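You operate a simulated robot arm through the tools that you are given. There is no shell and no other tool. Be economical: measure what you need, move in short steps, check, and stop when the job is done.

You run a simulated robot arm. Do the job below in one go: nothing can be reset, and whatever is moved stays where it is left.

TASK
Seat the two cones that the firing card names in the cone holder.
Fine: guide cone in the guide socket, firing cone in the firing socket.

It is judged by the outcome, as a careful person would: the job done as asked, and still so three seconds after it is handed in. It fails if anything else is knocked over, pushed out of place, dropped, spilled or broken.

THE ROBOT
A 7-joint arm with a two-finger parallel gripper, fixed in place. Base frame: the origin is at the foot of the arm, x ahead of it, y to its left, z up; the work surface is at about z = 783. Readings come in mm, rad, newtons and seconds.
With the tool pointing down near the work surface it reaches from about 300 to 700 mm from the base axis. Its first joint turns from -1.152 to 1.152 rad. Payload 1.57 kg.
The TCP is the grasp point between the finger pads, 30 mm short of the fingertips. In the tool frame z runs along the fingers and y along their closing line. The gripper opens to 110 mm. The fingers are 24 mm wide and 12 mm thick; the gripper's body (48 by 112 mm) begins 78 mm behind the TCP.
Orientation is told as [roll, pitch, yaw] about the base's x, y, z axes, in that order, counted from this pose: with the fingers straight down and closing along the base's y, the tool's x points along the base's -x, its y along +y and its z along -z.

THE INTERFACE
- The arm moves only by the tool drive_tool. Its argument "steps" is a list of rows, each a list of 3 entries, a list of its own where there are three numbers: the shift along the tool's x, y, z in mm, then the turn, a rotation vector about the tool's x, y, z in rad, then the gripper command, from -1 (fully open) to 1 (shut), values between in proportion. In form: [[[tx, ty, tz], [ax, ay, az], hand], ...]. A call has 1 to 10 rows; each row is the pose to reach, as a shift and turn from the pose commanded when the call began, along the tool's axes at that moment. Rows are played at 5 a second. More than 50 mm and 0.15 rad between two rows, or a gripper value outside its range, and nothing of the call is played. A pose out of reach is approached as far as the arm can. The call stops where the force on the tool passes 40 N (or 10 N more than at its start, if that is more) or the arm is blocked; 0.2 s more then pass. Each finger travels about 108 mm/s and halts on what it meets, pressing with about 25 N; the grip force reading is that of the motor and also rises with nothing between the fingers. The clock runs only during rows and for 0.2 s after the last one: add rows that repeat a pose to give the fingers time. It gives the time, the measured TCP pose, the force on the tool (base axes), the opening and the grip force at its end, in the units of the frame above (readings bear some noise), and new pictures: "views" is both (left out), scene, wrist or none.
- Cameras (640 x 400 px; columns grow to the right, rows downward): "scene" is fixed at [152.9, -382.2, 1409.9]; the picture's right is [0.88, -0.47, 0.00], its down [-0.25, -0.46, -0.85] and it looks along [0.40, 0.75, -0.52] (base axes); focal length 350 px, centre (320, 200). "wrist" rides on the gripper at [70, 16, -141] in the tool frame; the picture's right is [-0.23, 0.97, 0.00], its down [-0.86, -0.20, -0.48] and it looks along [-0.47, -0.11, 0.88] (tool axes); focal length 222 px, centre (320, 200).
- pixel_to_xyz(camera, pixels): for up to 12 pixels [column, row] of the newest picture of that camera ("zoom" is the newest enlarged one), the place [x, y, z] in the base frame of the surface seen there, good to about 3 mm. The clock stands still meanwhile.
- enlarge(camera, box): a new picture of the part [left, top, right, bottom] of that camera's present view, enlarged. The clock stands still meanwhile.
- finish_job(): hands the job in; it is judged then, once.

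Go step by step. Measure first, check grasps and placings, and put right what went wrong. The budget is 80 turns and 170 pictures, counting those below and the enlarged ones. Unless the task says otherwise, let go and move clear before handing in, and close with one line.

The tools are called after "Emit:" as name(argument=value, ...) on one line, values as JSON. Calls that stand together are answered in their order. drive_tool: Moves the arm, as the interface text tells. Its arguments: {"type":"object","properties":{"steps":{"type":"array"},"views":{"type":"string","enum":["both","scene","wrist","none"]}},"required":["steps"]} The other tools are called the same way: pixel_to_xyz (camera, pixels) gives the place of the surface under pixels of a picture; enlarge (camera, box) takes an enlarged picture of a part of a camera's view; finish_job () hands the job in.

At the start:

```text
t: 0.0
ee_pos: [364.8, 116.2, 1106.5]
orientation: [0.001, -0.001, 0.0]
contact_force: [0.7, 0.0, -0.8]
width: 110.0
grasp_force: 0.0
```

scene: 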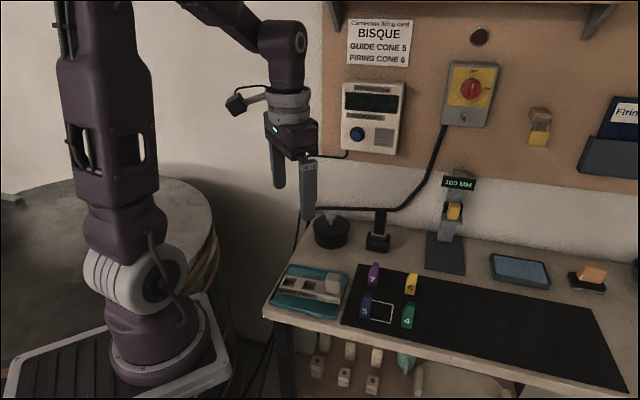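
wrist: 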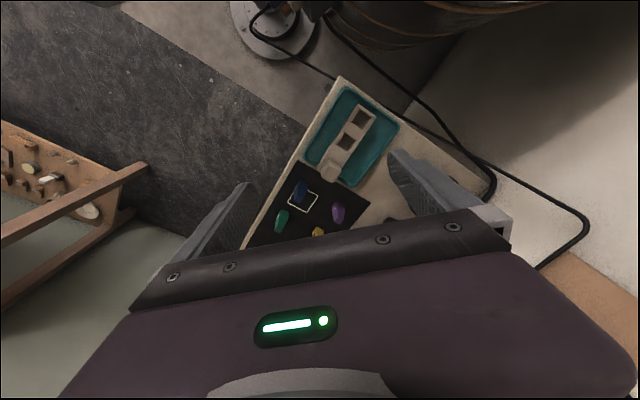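

The card at (378,42) reads BISQUE, guide cone 5 or 6, firing cone 5 or 6. I'll enlarge the card and the cones to read them.

Emit:
enlarge(camera="scene", box=[340, 10, 420, 70])

Emit:
enlarge(camera="scene", box=[260, 250, 440, 350])

Emit:
enlarge(camera="wrist", box=[240, 70, 420, 250])

```text
6.67 times, centred on (380, 40) of scene
```

zoom: 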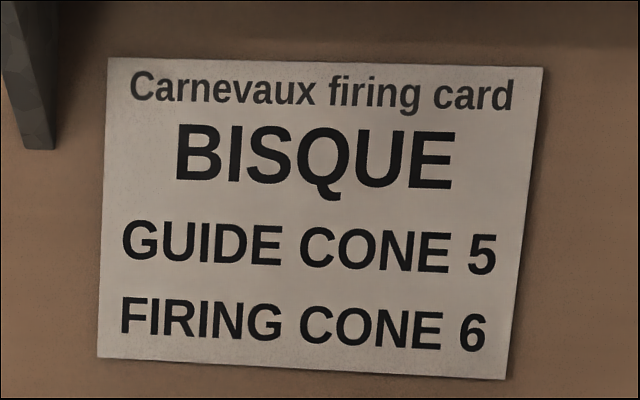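

```text
3.56 times, centred on (350, 300) of scene
```

zoom: 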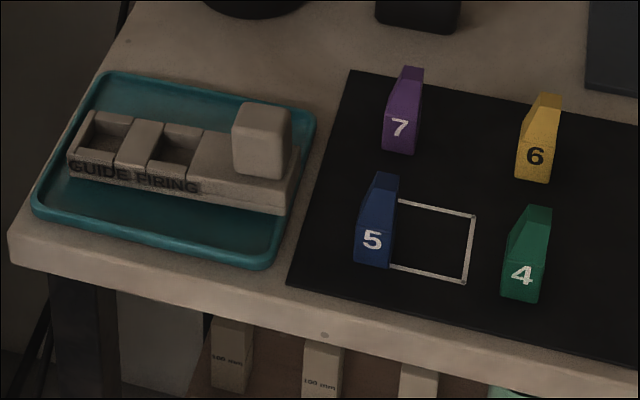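

```text
2.22 times, centred on (330, 160) of wrist
```

zoom: 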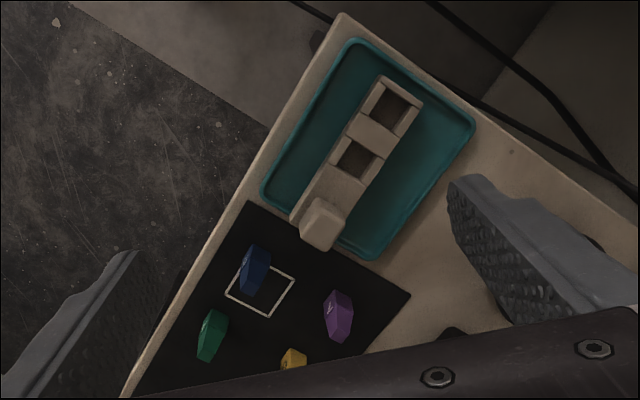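

The card calls for guide cone 5 (blue) and firing cone 6 (yellow). On the holder, GUIDE is the socket at the far end and FIRING is the middle one. Next I'll measure points on the wrist zoom and the scene picture.

Emit:
pixel_to_xyz(camera="zoom", pixels=[[382, 77], [421, 103], [402, 136], [362, 112], [391, 107], [350, 135], [387, 158], [358, 157], [370, 130], [293, 219], [340, 185], [322, 215]])

Emit:
pixel_to_xyz(camera="scene", pixels=[[366, 300], [365, 318], [411, 278], [410, 294], [413, 285], [374, 268], [374, 288], [408, 322], [376, 324], [290, 288], [312, 292], [335, 286]])

Emit:
enlarge(camera="scene", box=[350, 255, 430, 335])

```text
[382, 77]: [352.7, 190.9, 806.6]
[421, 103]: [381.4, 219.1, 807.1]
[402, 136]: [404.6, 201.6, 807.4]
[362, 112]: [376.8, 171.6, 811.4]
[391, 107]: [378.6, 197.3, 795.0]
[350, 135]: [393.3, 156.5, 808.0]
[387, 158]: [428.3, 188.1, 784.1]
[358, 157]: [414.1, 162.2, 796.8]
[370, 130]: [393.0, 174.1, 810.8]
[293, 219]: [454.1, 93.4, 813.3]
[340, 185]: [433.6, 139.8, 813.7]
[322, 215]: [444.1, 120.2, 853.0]
```

```text
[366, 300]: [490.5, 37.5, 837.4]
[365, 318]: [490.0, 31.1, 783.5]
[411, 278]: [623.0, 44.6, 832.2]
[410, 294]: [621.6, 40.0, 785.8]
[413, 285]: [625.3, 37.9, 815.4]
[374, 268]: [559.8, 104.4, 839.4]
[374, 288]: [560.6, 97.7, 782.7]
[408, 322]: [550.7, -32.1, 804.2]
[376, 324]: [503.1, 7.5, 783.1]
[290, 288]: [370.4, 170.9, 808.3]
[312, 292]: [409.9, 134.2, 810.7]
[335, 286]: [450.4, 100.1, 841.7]
```

```text
5.00 times, centred on (390, 295) of scene
```

zoom: 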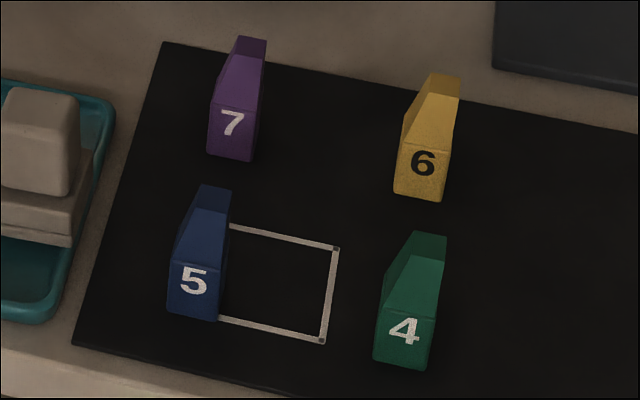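

Both cones are about 60 mm tall, blue near (490,35) and yellow near (622,42). I'll move the wrist camera over them for a view from above.

Emit:
drive_tool(steps=[[[-25, -20, 25], [0, 0, 0], -1], [[-50, -40, 50], [0, 0, 0], -1], [[-75, -60, 75], [0, 0, 0], -1], [[-90, -75, 95], [0, 0, 0], -1], [[-90, -75, 95], [0, 0, 0], -1]], views="wrist")

```text
t: 1.2
ee_pos: [454.3, 41.4, 1010.1]
orientation: [-0.001, 0.0, 0.002]
contact_force: [0.0, -0.4, 1.2]
width: 110.1
grasp_force: 0.0
```

wrist: 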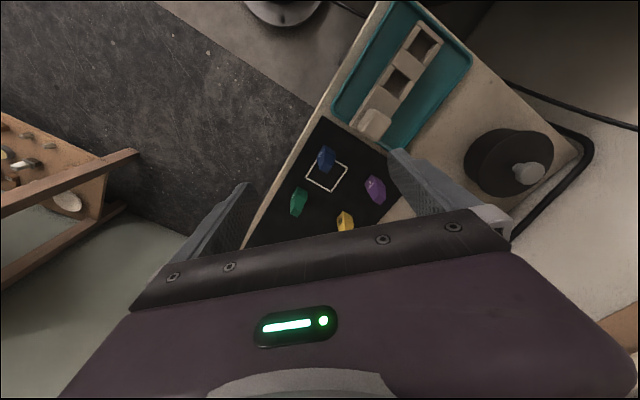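

Emit:
enlarge(camera="wrist", box=[280, 130, 400, 240])

Emit:
enlarge(camera="wrist", box=[340, 0, 480, 140])

```text
3.64 times, centred on (340, 185) of wrist
```

zoom: 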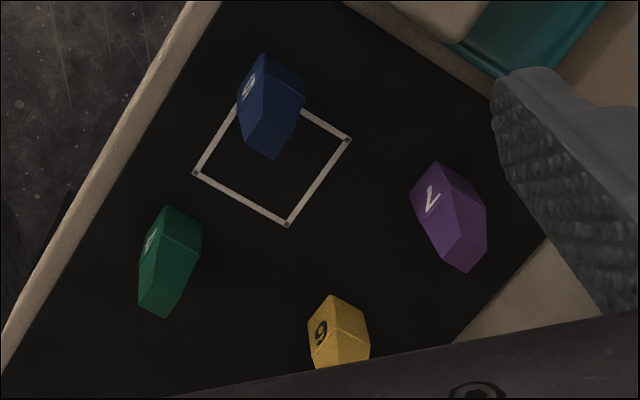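

```text
2.86 times, centred on (410, 70) of wrist
```

zoom: 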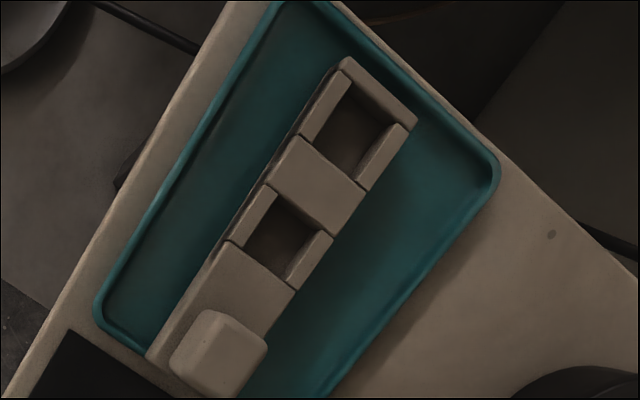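

I'm measuring the socket corners on this zoom. The four rim corners of each socket show at about (350,78), (393,123), (357,185) and (314,142).

Emit:
pixel_to_xyz(camera="zoom", pixels=[[343, 62], [416, 118], [152, 352], [300, 138], [368, 188], [228, 240], [294, 292], [265, 186], [332, 236], [350, 135], [278, 240], [318, 185]])

Emit:
enlarge(camera="scene", box=[265, 260, 355, 325])

```text
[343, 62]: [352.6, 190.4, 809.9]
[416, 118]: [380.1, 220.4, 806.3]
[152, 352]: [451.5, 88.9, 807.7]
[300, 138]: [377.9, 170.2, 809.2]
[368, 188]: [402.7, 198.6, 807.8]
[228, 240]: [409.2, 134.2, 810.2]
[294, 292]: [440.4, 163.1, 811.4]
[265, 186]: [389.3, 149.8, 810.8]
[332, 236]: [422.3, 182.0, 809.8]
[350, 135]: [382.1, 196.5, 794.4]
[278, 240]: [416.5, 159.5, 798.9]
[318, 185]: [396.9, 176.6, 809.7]
```

```text
6.15 times, centred on (310, 292) of scene
```

zoom: 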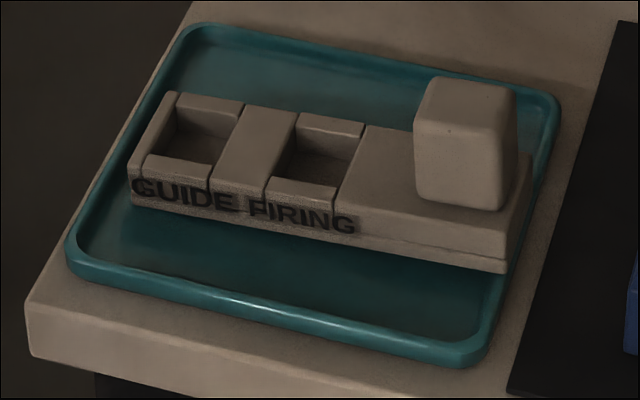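

The sockets are about 25 mm square and the holder's long axis lies at about -45°. Before moving over the cones for a straight-down view, I'll locate the tall items nearby.

Emit:
pixel_to_xyz(camera="scene", pixels=[[455, 183], [454, 211], [445, 265], [428, 265], [377, 246], [380, 212], [332, 240], [330, 213], [520, 270], [588, 278], [404, 185], [540, 120]])

```text
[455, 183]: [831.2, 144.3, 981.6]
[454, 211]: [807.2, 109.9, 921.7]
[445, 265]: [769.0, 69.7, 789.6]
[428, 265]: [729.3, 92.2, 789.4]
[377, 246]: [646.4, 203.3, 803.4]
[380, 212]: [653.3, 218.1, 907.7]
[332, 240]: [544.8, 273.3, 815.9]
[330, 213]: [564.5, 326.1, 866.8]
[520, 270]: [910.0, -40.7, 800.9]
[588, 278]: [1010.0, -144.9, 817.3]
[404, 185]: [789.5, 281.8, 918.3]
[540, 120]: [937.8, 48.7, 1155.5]
```

Those items are clear of the path, so I'm moving above the cones at TCP (604,31,960).

Emit:
drive_tool(steps=[[[-40, -3, 10], [0, 0, 0], -1], [[-80, -6, 20], [0, 0, 0], -1], [[-115, -8, 35], [0, 0, 0], -1], [[-150, -10, 50], [0, 0, 0], -1], [[-150, -10, 50], [0, 0, 0], -1]], views="wrist")

Emit:
enlarge(camera="wrist", box=[240, 10, 420, 130])

```text
t: 2.4
ee_pos: [606.8, 32.4, 961.8]
orientation: [0.0, 0.0, 0.0]
contact_force: [0.0, -1.2, -0.4]
width: 110.2
grasp_force: 0.1
```

wrist: 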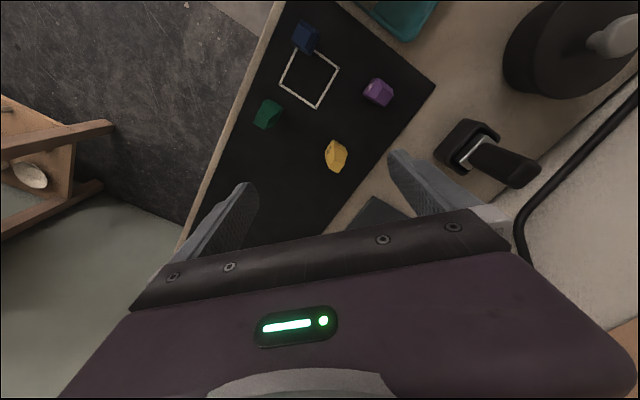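

```text
3.33 times, centred on (330, 70) of wrist
```

zoom: 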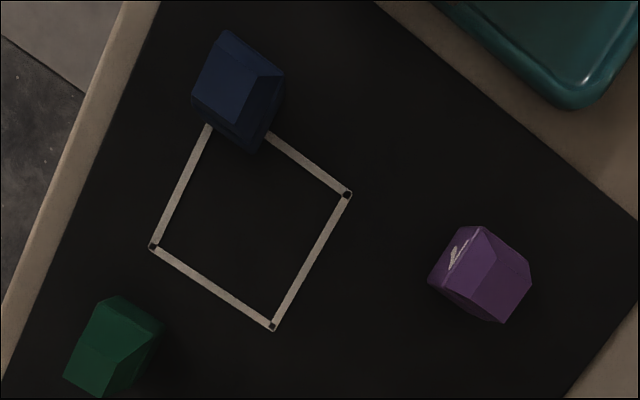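

The blue cone is at (305,37) and the yellow at (336,156). I'll enlarge each to get its geometry.

Emit:
enlarge(camera="wrist", box=[312, 134, 360, 178])

Emit:
pixel_to_xyz(camera="zoom", pixels=[[320, 200]])

Emit:
enlarge(camera="wrist", box=[282, 14, 330, 58])

```text
9.09 times, centred on (336, 156) of wrist
```

zoom: 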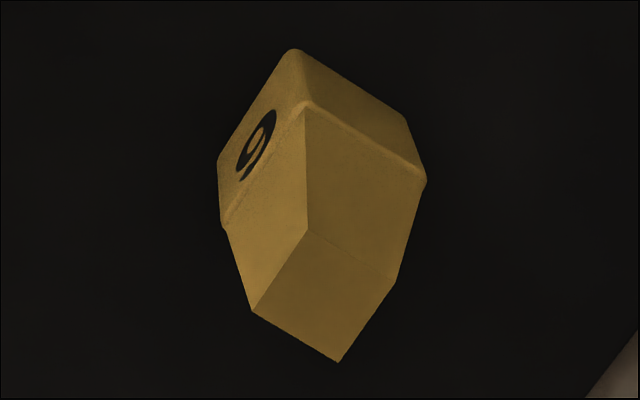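

```text
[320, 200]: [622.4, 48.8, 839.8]
```

```text
9.09 times, centred on (306, 36) of wrist
```

zoom: 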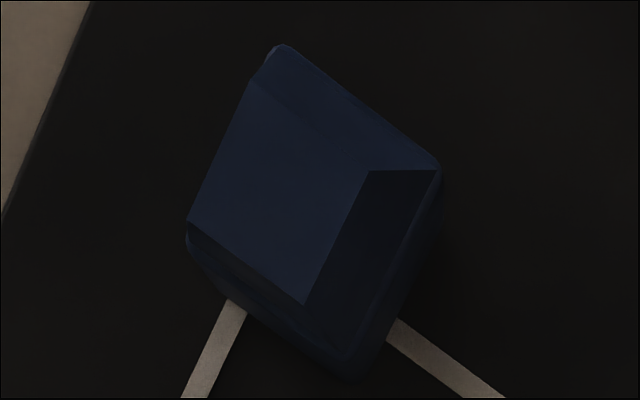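

Each cone is a square base block with a tapered top that is possibly off-centre. I'll measure the corners, blue first and then yellow.

Emit:
pixel_to_xyz(camera="zoom", pixels=[[256, 92], [192, 215], [303, 298], [366, 176], [278, 50], [430, 160], [190, 238], [345, 370], [280, 195], [432, 176]])

Emit:
enlarge(camera="wrist", box=[312, 134, 360, 178])

Emit:
pixel_to_xyz(camera="zoom", pixels=[[295, 54], [403, 118], [220, 165], [308, 108], [420, 180], [226, 220], [308, 233], [394, 282], [254, 306], [338, 356], [320, 290], [360, 130]])

```text
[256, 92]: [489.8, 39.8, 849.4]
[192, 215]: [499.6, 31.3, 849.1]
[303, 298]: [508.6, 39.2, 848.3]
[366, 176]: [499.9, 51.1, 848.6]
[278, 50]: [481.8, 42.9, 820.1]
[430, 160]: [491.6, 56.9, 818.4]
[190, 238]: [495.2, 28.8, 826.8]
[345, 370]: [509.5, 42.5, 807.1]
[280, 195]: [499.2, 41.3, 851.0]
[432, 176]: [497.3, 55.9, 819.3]
```

```text
9.09 times, centred on (336, 156) of wrist
```

zoom: 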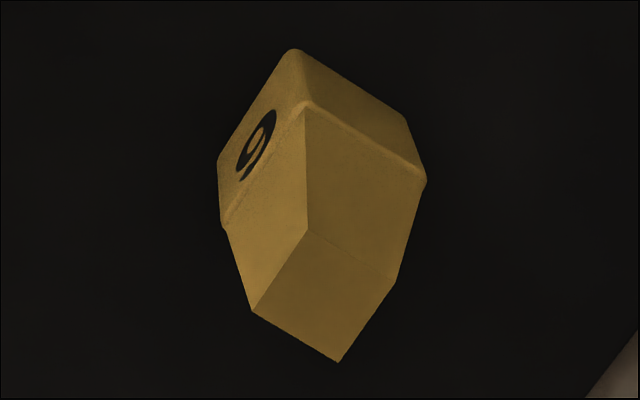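

```text
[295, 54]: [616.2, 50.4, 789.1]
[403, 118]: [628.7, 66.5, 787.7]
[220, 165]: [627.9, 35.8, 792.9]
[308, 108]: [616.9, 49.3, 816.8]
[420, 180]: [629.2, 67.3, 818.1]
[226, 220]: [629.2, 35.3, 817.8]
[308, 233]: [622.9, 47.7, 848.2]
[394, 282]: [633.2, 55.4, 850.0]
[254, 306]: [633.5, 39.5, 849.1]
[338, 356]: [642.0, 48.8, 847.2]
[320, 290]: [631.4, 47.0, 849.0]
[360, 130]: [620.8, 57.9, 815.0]
```

The cones are about 22 mm square at the base (block top at z≈818, overall top at 849) and yawed about 45°, matching the holder. I'll turn the tool so it closes along the holder's width and stop above the yellow cone at about (629,51).

Emit:
drive_tool(steps=[[[-4, 3, 0], [0, 0, 0.13], -1], [[-8, 6, 0], [0, 0, 0.26], -1], [[-12, 10, 0], [0, 0, 0.39], -1], [[-16, 13, 0], [0, 0, 0.52], -1], [[-20, 16, 0], [0, 0, 0.65], -1], [[-22, 19, 0], [0, 0, 0.785], -1], [[-22, 19, 0], [0, 0, 0.785], -1]], views="both")

```text
t: 4.0
ee_pos: [626.5, 50.2, 961.6]
orientation: [0.0, 0.001, -0.785]
contact_force: [1.1, -0.8, -0.2]
width: 110.0
grasp_force: 0.0
```

scene: 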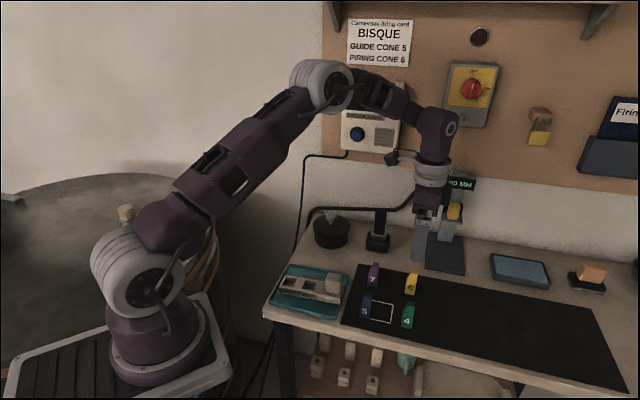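
wrist: 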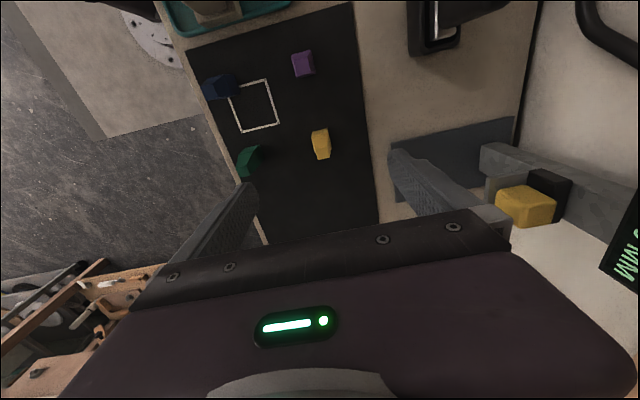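

The yellow cone now shows at (320,143). I'll zoom in and measure its edges from this yawed view.

Emit:
enlarge(camera="wrist", box=[296, 122, 344, 166])

```text
9.09 times, centred on (320, 144) of wrist
```

zoom: 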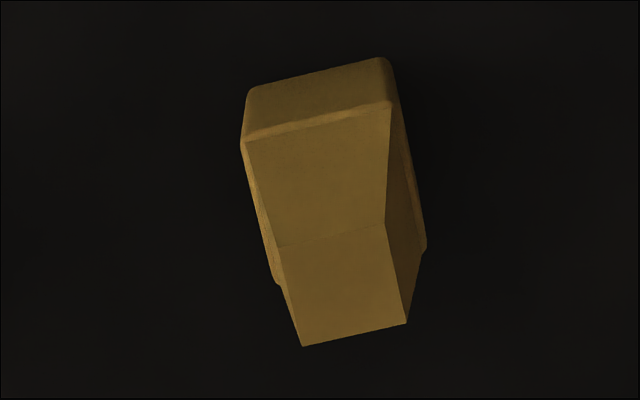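

Back-projecting the pixels, the yellow block is aligned to the tool within about 1°. Its centre is at tool offset (-1.9, +1.2). I'll descend to TCP z≈834, which grips the block's top 14 mm and keeps the fingertips above the socket rim later, then stop before closing.

Emit:
drive_tool(steps=[[[-1.9, 1.2, 35], [0, 0, 0], -0.27], [[-1.9, 1.2, 70], [0, 0, 0], -0.27], [[-1.9, 1.2, 100], [0, 0, 0], -0.27], [[-1.9, 1.2, 118], [0, 0, 0], -0.27], [[-1.9, 1.2, 127.6], [0, 0, 0], -0.27], [[-1.9, 1.2, 127.6], [0, 0, 0], -0.27]], views="both")

Emit:
enlarge(camera="scene", box=[360, 230, 460, 310])

```text
t: 5.4
ee_pos: [628.4, 51.0, 833.9]
orientation: [-0.001, 0.0, -0.784]
contact_force: [-0.2, 0.6, -0.5]
width: 69.9
grasp_force: 0.1
```

scene: 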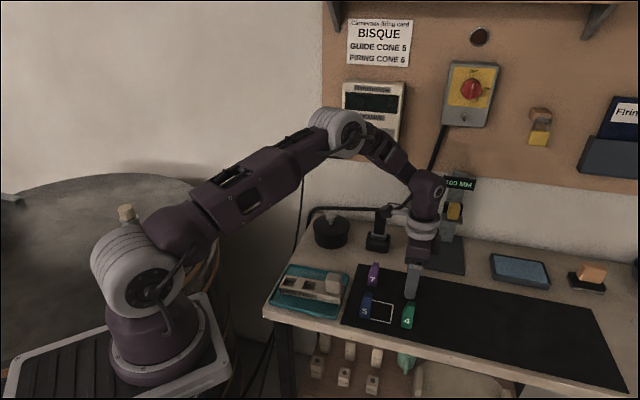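
wrist: 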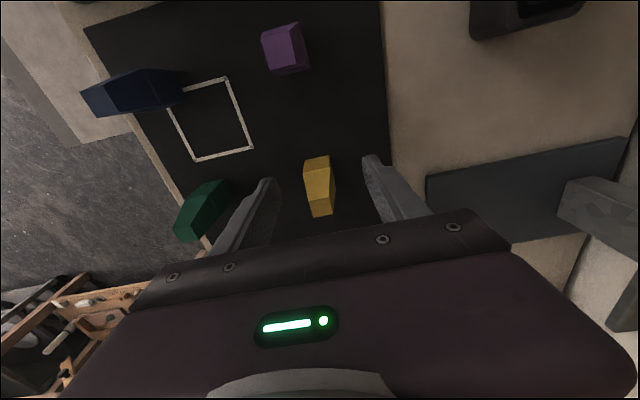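

```text
5.00 times, centred on (410, 270) of scene
```

zoom: 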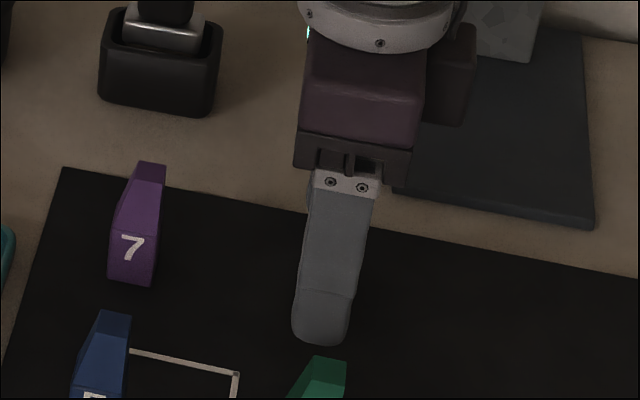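

The cone sits between the fingers at (320,185). I'll zoom in once to verify the along-holder offset before closing.

Emit:
enlarge(camera="wrist", box=[260, 140, 380, 230])

```text
4.44 times, centred on (320, 185) of wrist
```

zoom: 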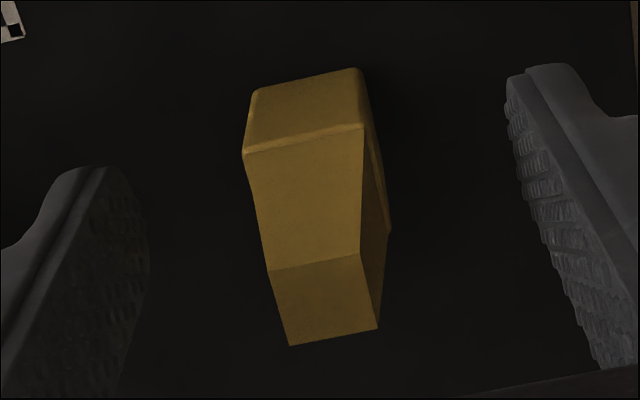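

The alignment holds, with the cone centred to within about 1 mm. I'm closing now.

Emit:
drive_tool(steps=[[[0, 0, 0], [0, 0, 0], 0.3], [[0, 0, 0], [0, 0, 0], 1], [[0, 0, 0], [0, 0, 0], 1], [[0, 0, 0], [0, 0, 0], 1], [[0, 0, 0], [0, 0, 0], 1]], views="wrist")

Emit:
enlarge(camera="wrist", box=[260, 140, 380, 230])

```text
t: 6.6
ee_pos: [628.6, 51.7, 835.2]
orientation: [0.001, -0.001, -0.783]
contact_force: [0.7, -0.2, -0.3]
width: 22.1
grasp_force: 25.5
```

wrist: 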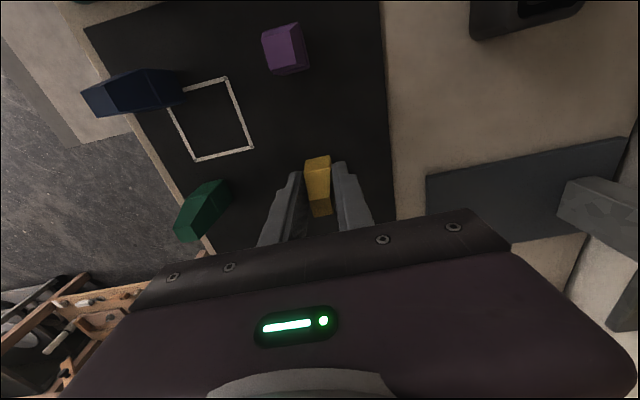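

```text
4.44 times, centred on (320, 185) of wrist
```

zoom: 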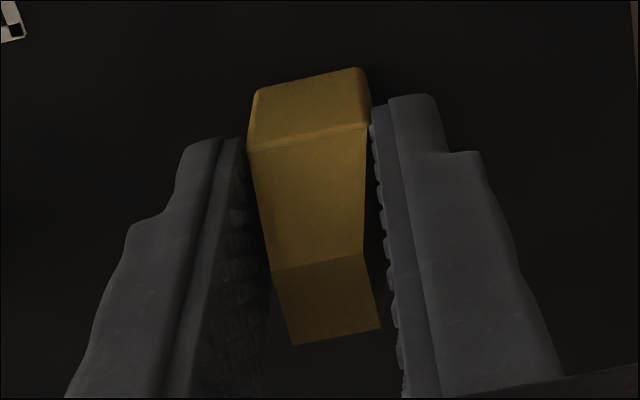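

The cone is held, with a width of 22.1 and 25 N of grip. I'll lift it straight up and carry it to a hover just past the firing socket, so the wrist camera can see both sockets.

Emit:
drive_tool(steps=[[[0, 0, -15], [0, 0, 0], 1], [[0, 0, -50], [0, 0, 0], 1], [[0, 0, -85], [0, 0, 0], 1], [[10, -4, -115], [0, 0, 0], 1], [[50, -19, -115], [0, 0, 0], 1], [[90, -34, -115], [0, 0, 0], 1], [[130, -49, -115], [0, 0, 0], 1], [[170, -64, -115], [0, 0, 0], 1], [[200.5, -76, -115], [0, 0, 0], 1], [[200.5, -76, -115], [0, 0, 0], 1]], views="both")

Emit:
enlarge(camera="wrist", box=[260, 50, 380, 140])

```text
t: 8.8
ee_pos: [433.4, 135.9, 950.5]
orientation: [0.0, 0.0, -0.784]
contact_force: [0.1, -0.5, -0.4]
width: 21.9
grasp_force: 25.1
```

scene: 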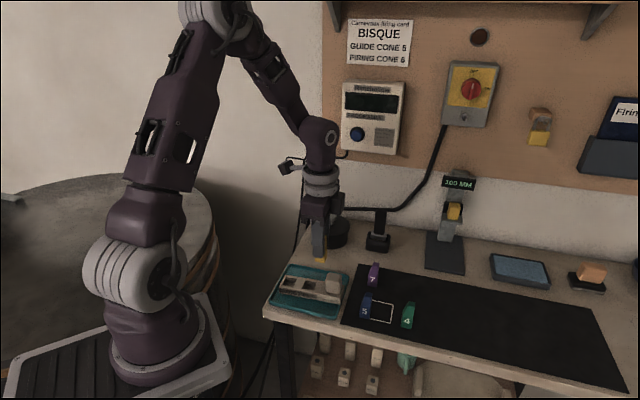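
wrist: 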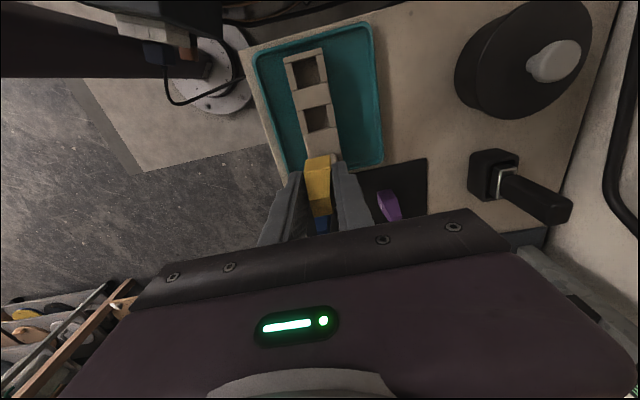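

```text
4.44 times, centred on (320, 95) of wrist
```

zoom: 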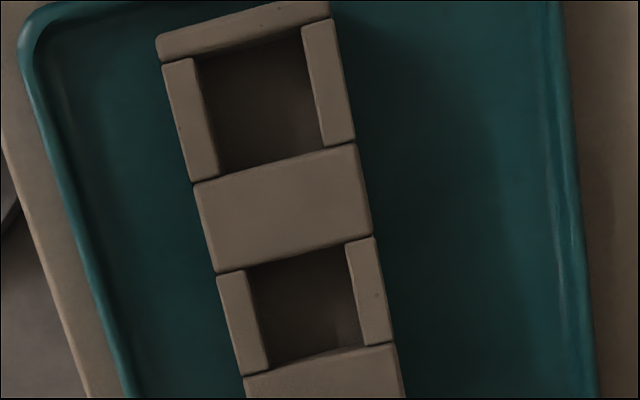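

The sockets are clear and square to the tool. The firing centre works out to tool offset (29, 2.4) and the guide centre is 50 mm further along. I'll check the floor depth.

Emit:
pixel_to_xyz(camera="zoom", pixels=[[305, 310], [300, 340], [325, 320], [280, 290], [260, 110], [250, 90], [280, 130], [290, 80], [290, 205], [180, 110], [120, 250]])

```text
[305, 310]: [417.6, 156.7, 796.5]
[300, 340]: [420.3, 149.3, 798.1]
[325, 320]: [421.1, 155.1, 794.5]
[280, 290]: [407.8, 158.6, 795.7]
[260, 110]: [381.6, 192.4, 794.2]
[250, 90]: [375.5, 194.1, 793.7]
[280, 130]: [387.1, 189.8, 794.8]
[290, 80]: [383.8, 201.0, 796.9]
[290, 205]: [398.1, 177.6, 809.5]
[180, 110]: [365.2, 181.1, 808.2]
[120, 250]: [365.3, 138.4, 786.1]
```

The floors are at z≈795 and the rims at 809. I'll move over the firing socket and lower the cone to just above the rim to check alignment.

Emit:
drive_tool(steps=[[[15, 1.2, 0], [0, 0, 0], 1], [[29, 2.4, 10], [0, 0, 0], 1], [[29, 2.4, 40], [0, 0, 0], 1], [[29, 2.4, 65], [0, 0, 0], 1], [[29, 2.4, 82], [0, 0, 0], 1], [[29, 2.4, 82], [0, 0, 0], 1]], views="both")

Emit:
enlarge(camera="scene", box=[265, 240, 355, 320])

Emit:
enlarge(camera="wrist", box=[260, 110, 380, 220])

```text
t: 10.2
ee_pos: [414.6, 159.6, 865.8]
orientation: [0.002, -0.002, -0.783]
contact_force: [-0.6, -0.4, -0.9]
width: 21.8
grasp_force: 24.9
```

scene: 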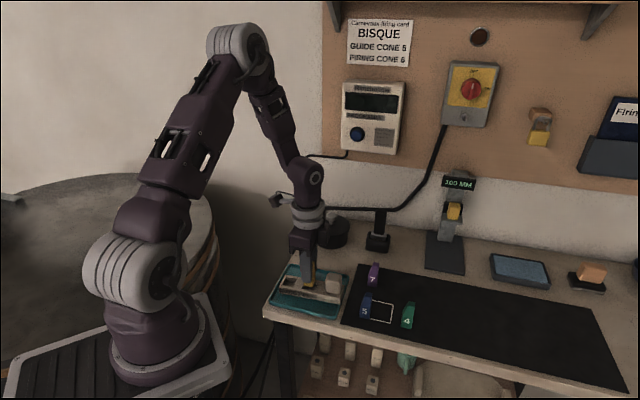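
wrist: 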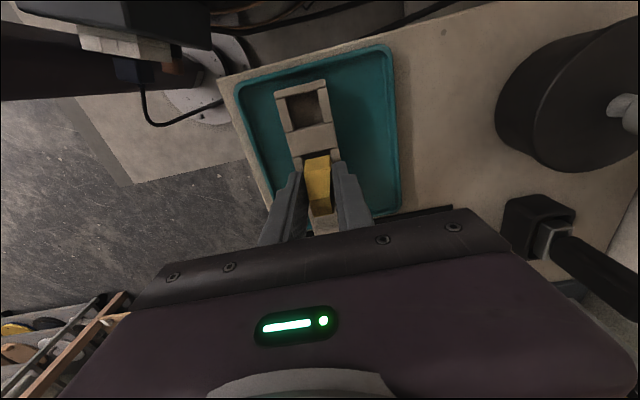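

```text
5.00 times, centred on (310, 280) of scene
```

zoom: 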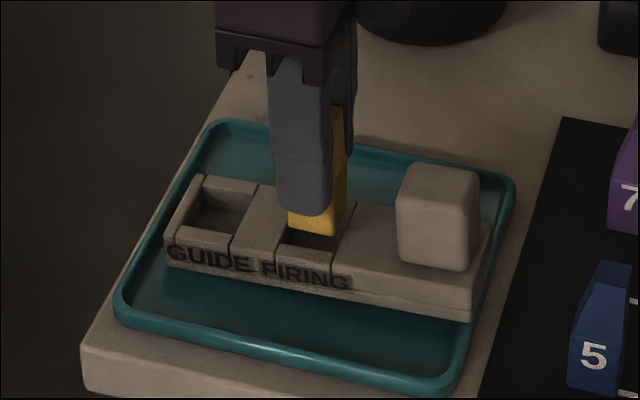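

```text
3.64 times, centred on (320, 165) of wrist
```

zoom: 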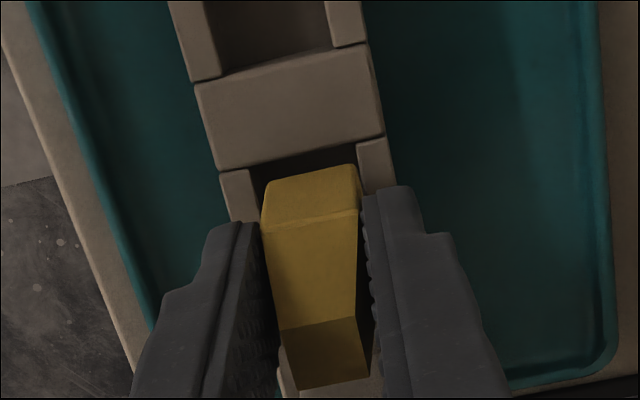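

At the rim, the back-projected socket centre lies 1.6 mm to tool -y of the cone. I'll correct by (+0.6, -1.6) and lower slowly into the socket.

Emit:
drive_tool(steps=[[[0.6, -1.6, 0], [0, 0, 0], 1], [[0.6, -1.6, 3], [0, 0, 0], 1], [[0.6, -1.6, 6], [0, 0, 0], 1], [[0.6, -1.6, 9], [0, 0, 0], 1], [[0.6, -1.6, 12], [0, 0, 0], 1], [[0.6, -1.6, 14], [0, 0, 0], 1], [[0.6, -1.6, 16], [0, 0, 0], 1], [[0.6, -1.6, 16], [0, 0, 0], 1]], views="both")

Emit:
enlarge(camera="scene", box=[265, 240, 355, 320])

Emit:
enlarge(camera="wrist", box=[260, 110, 380, 220])

```text
t: 12.0
ee_pos: [413.1, 159.9, 851.0]
orientation: [0.001, 0.0, -0.784]
contact_force: [-0.5, 0.1, -0.7]
width: 22.2
grasp_force: 25.3
```

scene: 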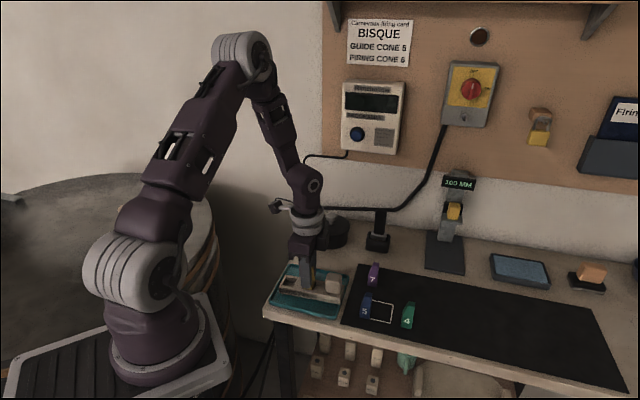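
wrist: 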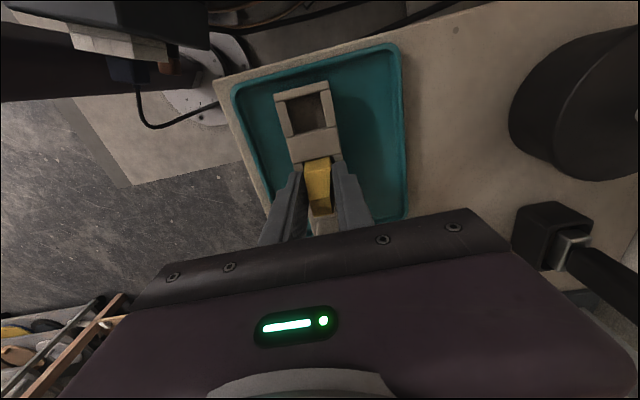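

```text
5.00 times, centred on (310, 280) of scene
```

zoom: 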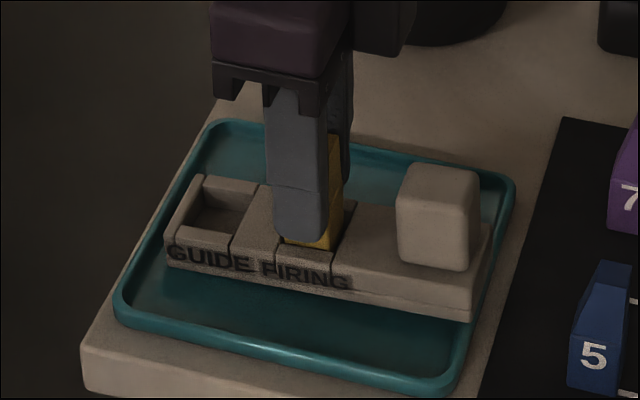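

```text
3.64 times, centred on (320, 165) of wrist
```

zoom: 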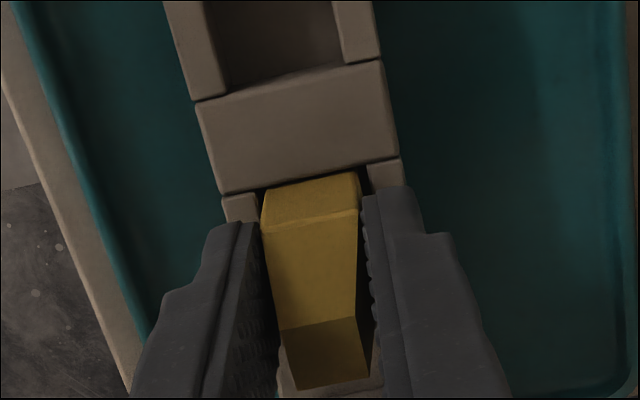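

The cone's foot is inside the socket without contact, with the bottom at about z=799. I'll lower the last few millimetres to the floor.

Emit:
drive_tool(steps=[[[0, 0, 1], [0, 0, 0], 1], [[0, 0, 2], [0, 0, 0], 1], [[0, 0, 3], [0, 0, 0], 1], [[0, 0, 4], [0, 0, 0], 1], [[0, 0, 4], [0, 0, 0], 1]], views="none")

```text
t: 13.2
ee_pos: [412.3, 160.3, 847.7]
orientation: [0.002, 0.001, -0.785]
contact_force: [-0.7, -0.4, 17.2]
width: 21.8
grasp_force: 25.0
```

There is 17 N of upward force at z=847.7, so the cone is on the floor. I'll ease up 0.5 mm, open, and rise.

Emit:
drive_tool(steps=[[[0, 0, -0.7], [0, 0, 0], 1], [[0, 0, -0.7], [0, 0, 0], 0.5], [[0, 0, -0.7], [0, 0, 0], 0.2], [[0, 0, -0.7], [0, 0, 0], 0.0], [[0, 0, -15], [0, 0, 0], 0.0], [[0, 0, -45], [0, 0, 0], 0], [[0, 0, -80], [0, 0, 0], -0.27], [[0, 0, -112], [0, 0, 0], -0.27], [[0, 0, -112], [0, 0, 0], -0.27]], views="both")

Emit:
enlarge(camera="scene", box=[265, 240, 355, 320])

Emit:
enlarge(camera="wrist", box=[260, 70, 380, 180])

```text
t: 15.2
ee_pos: [413.9, 156.6, 958.7]
orientation: [-0.002, -0.001, -0.785]
contact_force: [0.3, -0.5, -0.2]
width: 70.1
grasp_force: 0.0
```

scene: 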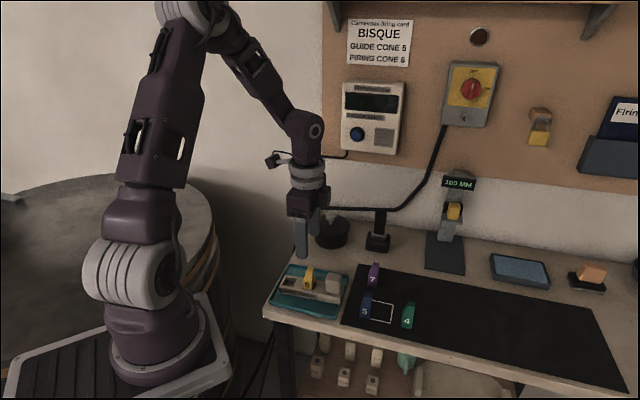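
wrist: 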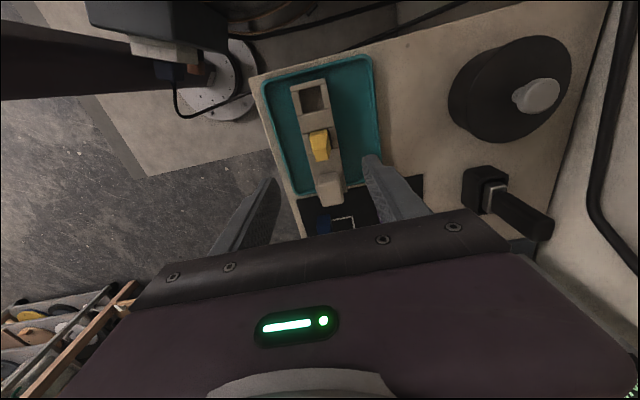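

```text
5.00 times, centred on (310, 280) of scene
```

zoom: 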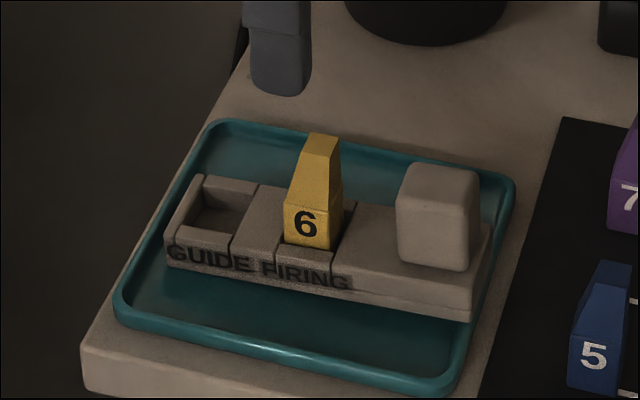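

```text
3.64 times, centred on (320, 125) of wrist
```

zoom: 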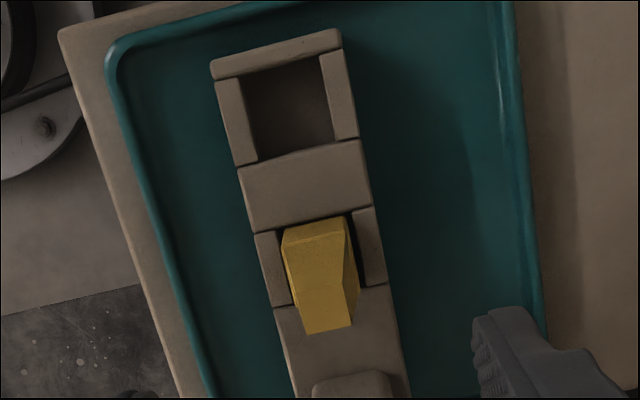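

The yellow cone 6 is upright and seated in FIRING, and the holder hasn't moved. Next I'll hover over the blue cone.

Emit:
drive_tool(steps=[[[-40, -7, 0], [0, 0, 0], -0.27], [[-80, -13, 0], [0, 0, 0], -0.27], [[-115, -19, 0], [0, 0, 0], -0.27], [[-138, -22.6, 0], [0, 0, 0], -0.27], [[-138, -22.6, 0], [0, 0, 0], -0.27], [[-138, -22.6, 0], [0, 0, 0], -0.27]], views="wrist")

Emit:
enlarge(camera="wrist", box=[290, 115, 350, 165])

```text
t: 16.6
ee_pos: [493.9, 46.5, 958.3]
orientation: [0.001, 0.001, -0.784]
contact_force: [-0.9, 0.7, 0.1]
width: 70.1
grasp_force: 0.1
```

wrist: 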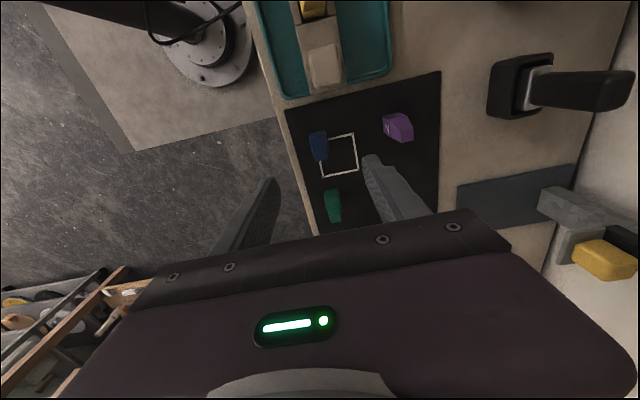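

```text
8.00 times, centred on (320, 140) of wrist
```

zoom: 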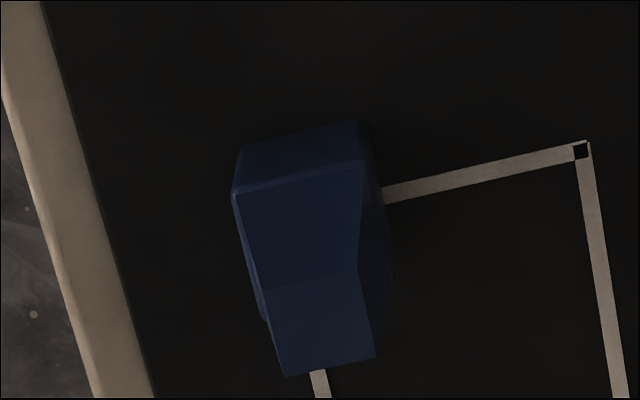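

The blue cone is aligned, with its near face at a=8.2 and its centre at b=-1.9. I'll shift by (-2.8, -1.9), descend to z≈834 and close.

Emit:
drive_tool(steps=[[[-2.8, -1.9, 35], [0, 0, 0], -0.27], [[-2.8, -1.9, 70], [0, 0, 0], -0.27], [[-2.8, -1.9, 100], [0, 0, 0], -0.27], [[-2.8, -1.9, 116], [0, 0, 0], -0.27], [[-2.8, -1.9, 124], [0, 0, 0], -0.27], [[-2.8, -1.9, 124], [0, 0, 0], -0.27]], views="both")

Emit:
enlarge(camera="wrist", box=[260, 140, 380, 230])

```text
t: 18.0
ee_pos: [495.4, 42.1, 836.7]
orientation: [0.0, 0.0, -0.782]
contact_force: [0.0, -0.4, 0.4]
width: 69.8
grasp_force: 0.2
```

scene: 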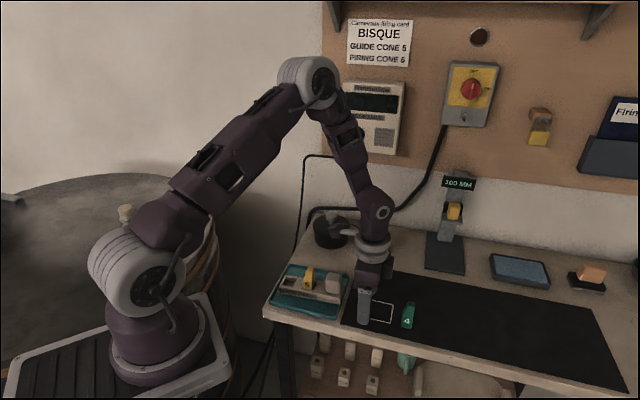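
wrist: 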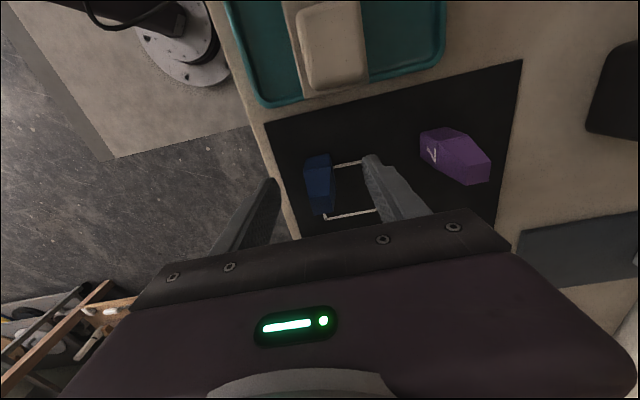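

```text
4.44 times, centred on (320, 185) of wrist
```

zoom: 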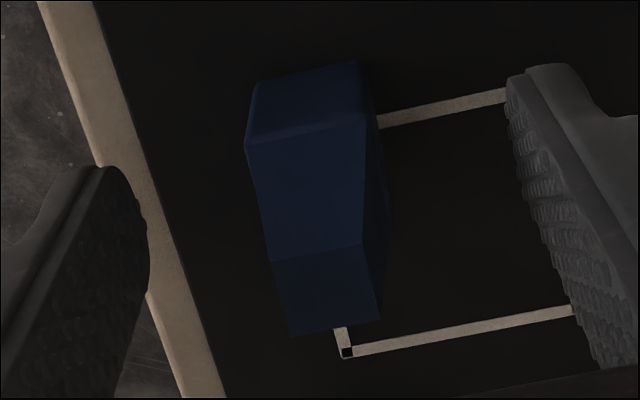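

The cone is centred between the fingers, with its near face at a≈10.9. I'm closing on it.

Emit:
drive_tool(steps=[[[0, 0, 0], [0, 0, 0], 0.3], [[0, 0, 0], [0, 0, 0], 1], [[0, 0, 0], [0, 0, 0], 1], [[0, 0, 0], [0, 0, 0], 1], [[0, 0, 0], [0, 0, 0], 1]], views="wrist")

Emit:
enlarge(camera="wrist", box=[260, 140, 380, 230])

```text
t: 19.2
ee_pos: [494.2, 41.8, 833.9]
orientation: [0.001, -0.001, -0.784]
contact_force: [-0.6, 0.4, -0.6]
width: 22.0
grasp_force: 25.1
```

wrist: 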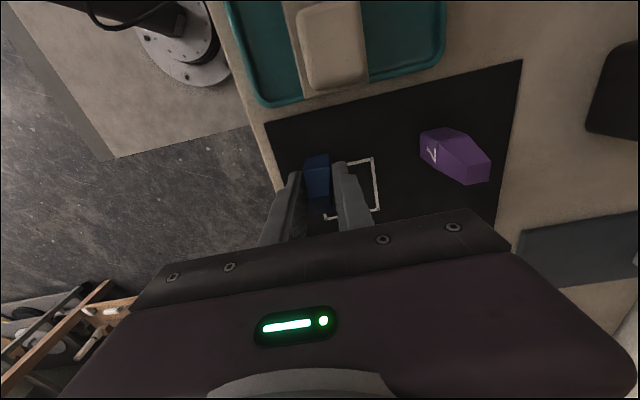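

```text
4.44 times, centred on (320, 185) of wrist
```

zoom: 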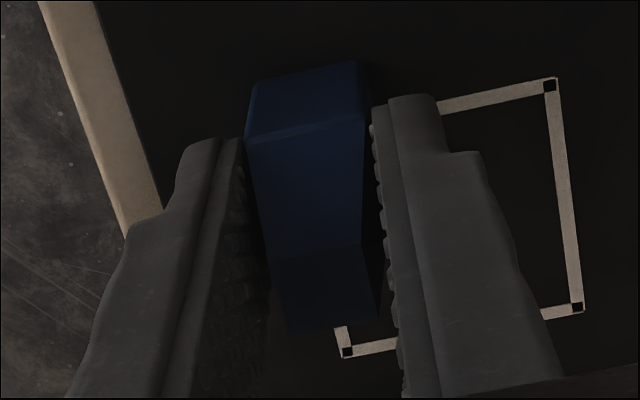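

The blue cone is held at width 22.0. I'll lift it and carry it to a hover just short of the guide socket for a look.

Emit:
drive_tool(steps=[[[0, 0, -15], [0, 0, 0], 1], [[0, 0, -50], [0, 0, 0], 1], [[0, 0, -85], [0, 0, 0], 1], [[5, 1, -117], [0, 0, 0], 1], [[45, 7, -117], [0, 0, 0], 1], [[85, 14, -117], [0, 0, 0], 1], [[125, 20, -117], [0, 0, 0], 1], [[161.7, 26, -117], [0, 0, 0], 1], [[161.7, 26, -117], [0, 0, 0], 1], [[161.7, 26, -117], [0, 0, 0], 1]], views="both")

Emit:
enlarge(camera="wrist", box=[260, 60, 380, 170])

```text
t: 21.4
ee_pos: [400.0, 177.2, 952.8]
orientation: [-0.002, 0.0, -0.784]
contact_force: [0.5, -0.3, 0.0]
width: 21.9
grasp_force: 24.2
```

scene: 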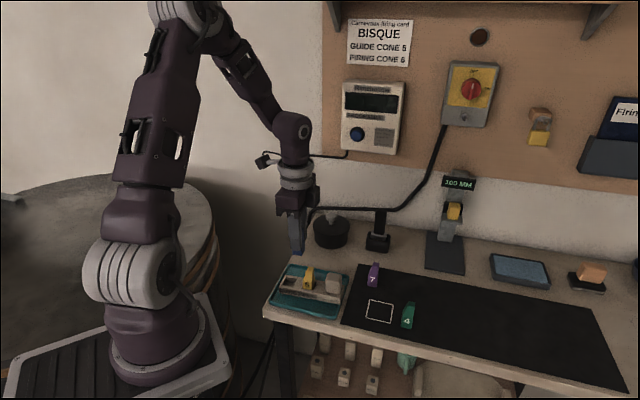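
wrist: 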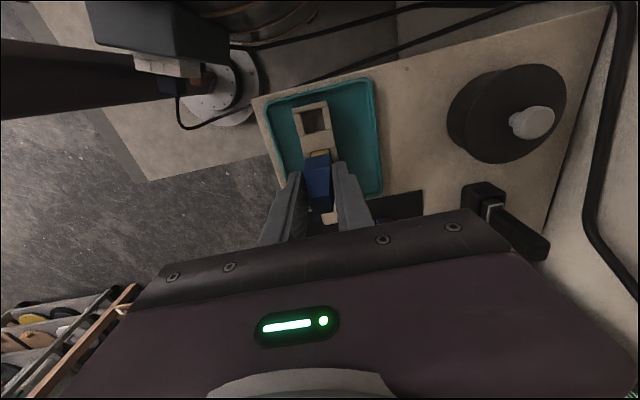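

```text
3.64 times, centred on (320, 115) of wrist
```

zoom: 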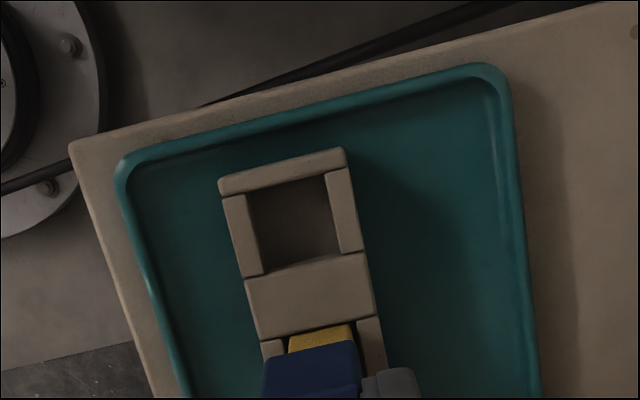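

The guide socket centre back-projects to tool (27, -3.1). I'll move there, lower to just above the rim and re-check.

Emit:
drive_tool(steps=[[[13, -1.5, 0], [0, 0, 0], 1], [[26.4, -3, 10], [0, 0, 0], 1], [[26.4, -3, 40], [0, 0, 0], 1], [[26.4, -3, 65], [0, 0, 0], 1], [[26.4, -3, 83], [0, 0, 0], 1], [[26.4, -3, 83], [0, 0, 0], 1], [[26.4, -3, 83], [0, 0, 0], 1]], views="both")

Emit:
enlarge(camera="scene", box=[265, 240, 355, 320])

Emit:
enlarge(camera="wrist", box=[260, 110, 380, 220])

```text
t: 23.0
ee_pos: [379.8, 192.6, 869.9]
orientation: [0.0, 0.001, -0.785]
contact_force: [1.2, -0.2, -0.2]
width: 21.7
grasp_force: 24.9
```

scene: 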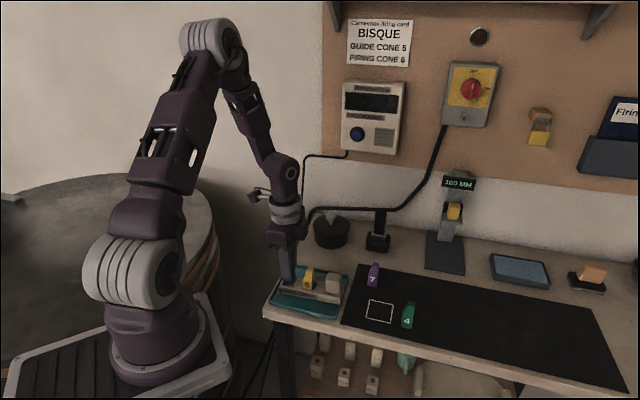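
wrist: 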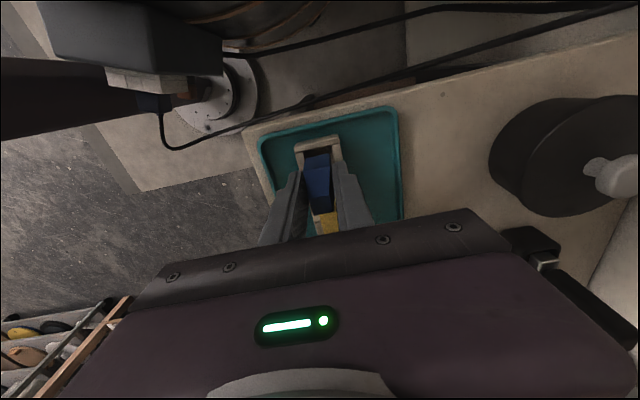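

```text
5.00 times, centred on (310, 280) of scene
```

zoom: 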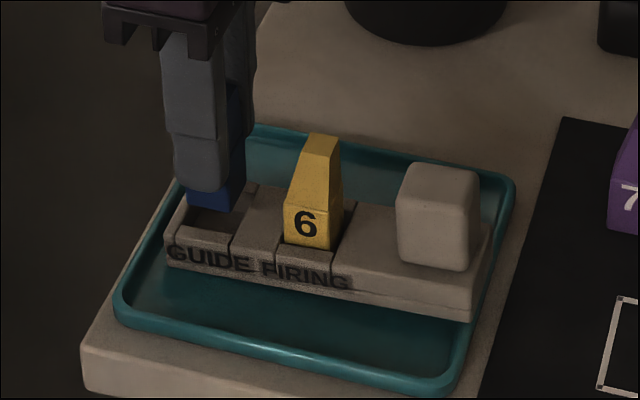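

```text
3.64 times, centred on (320, 165) of wrist
```

zoom: 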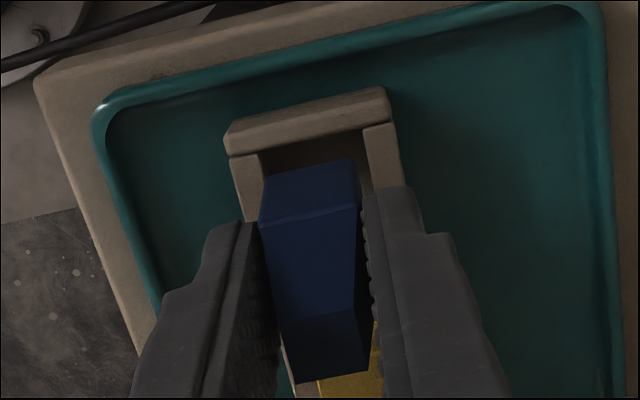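

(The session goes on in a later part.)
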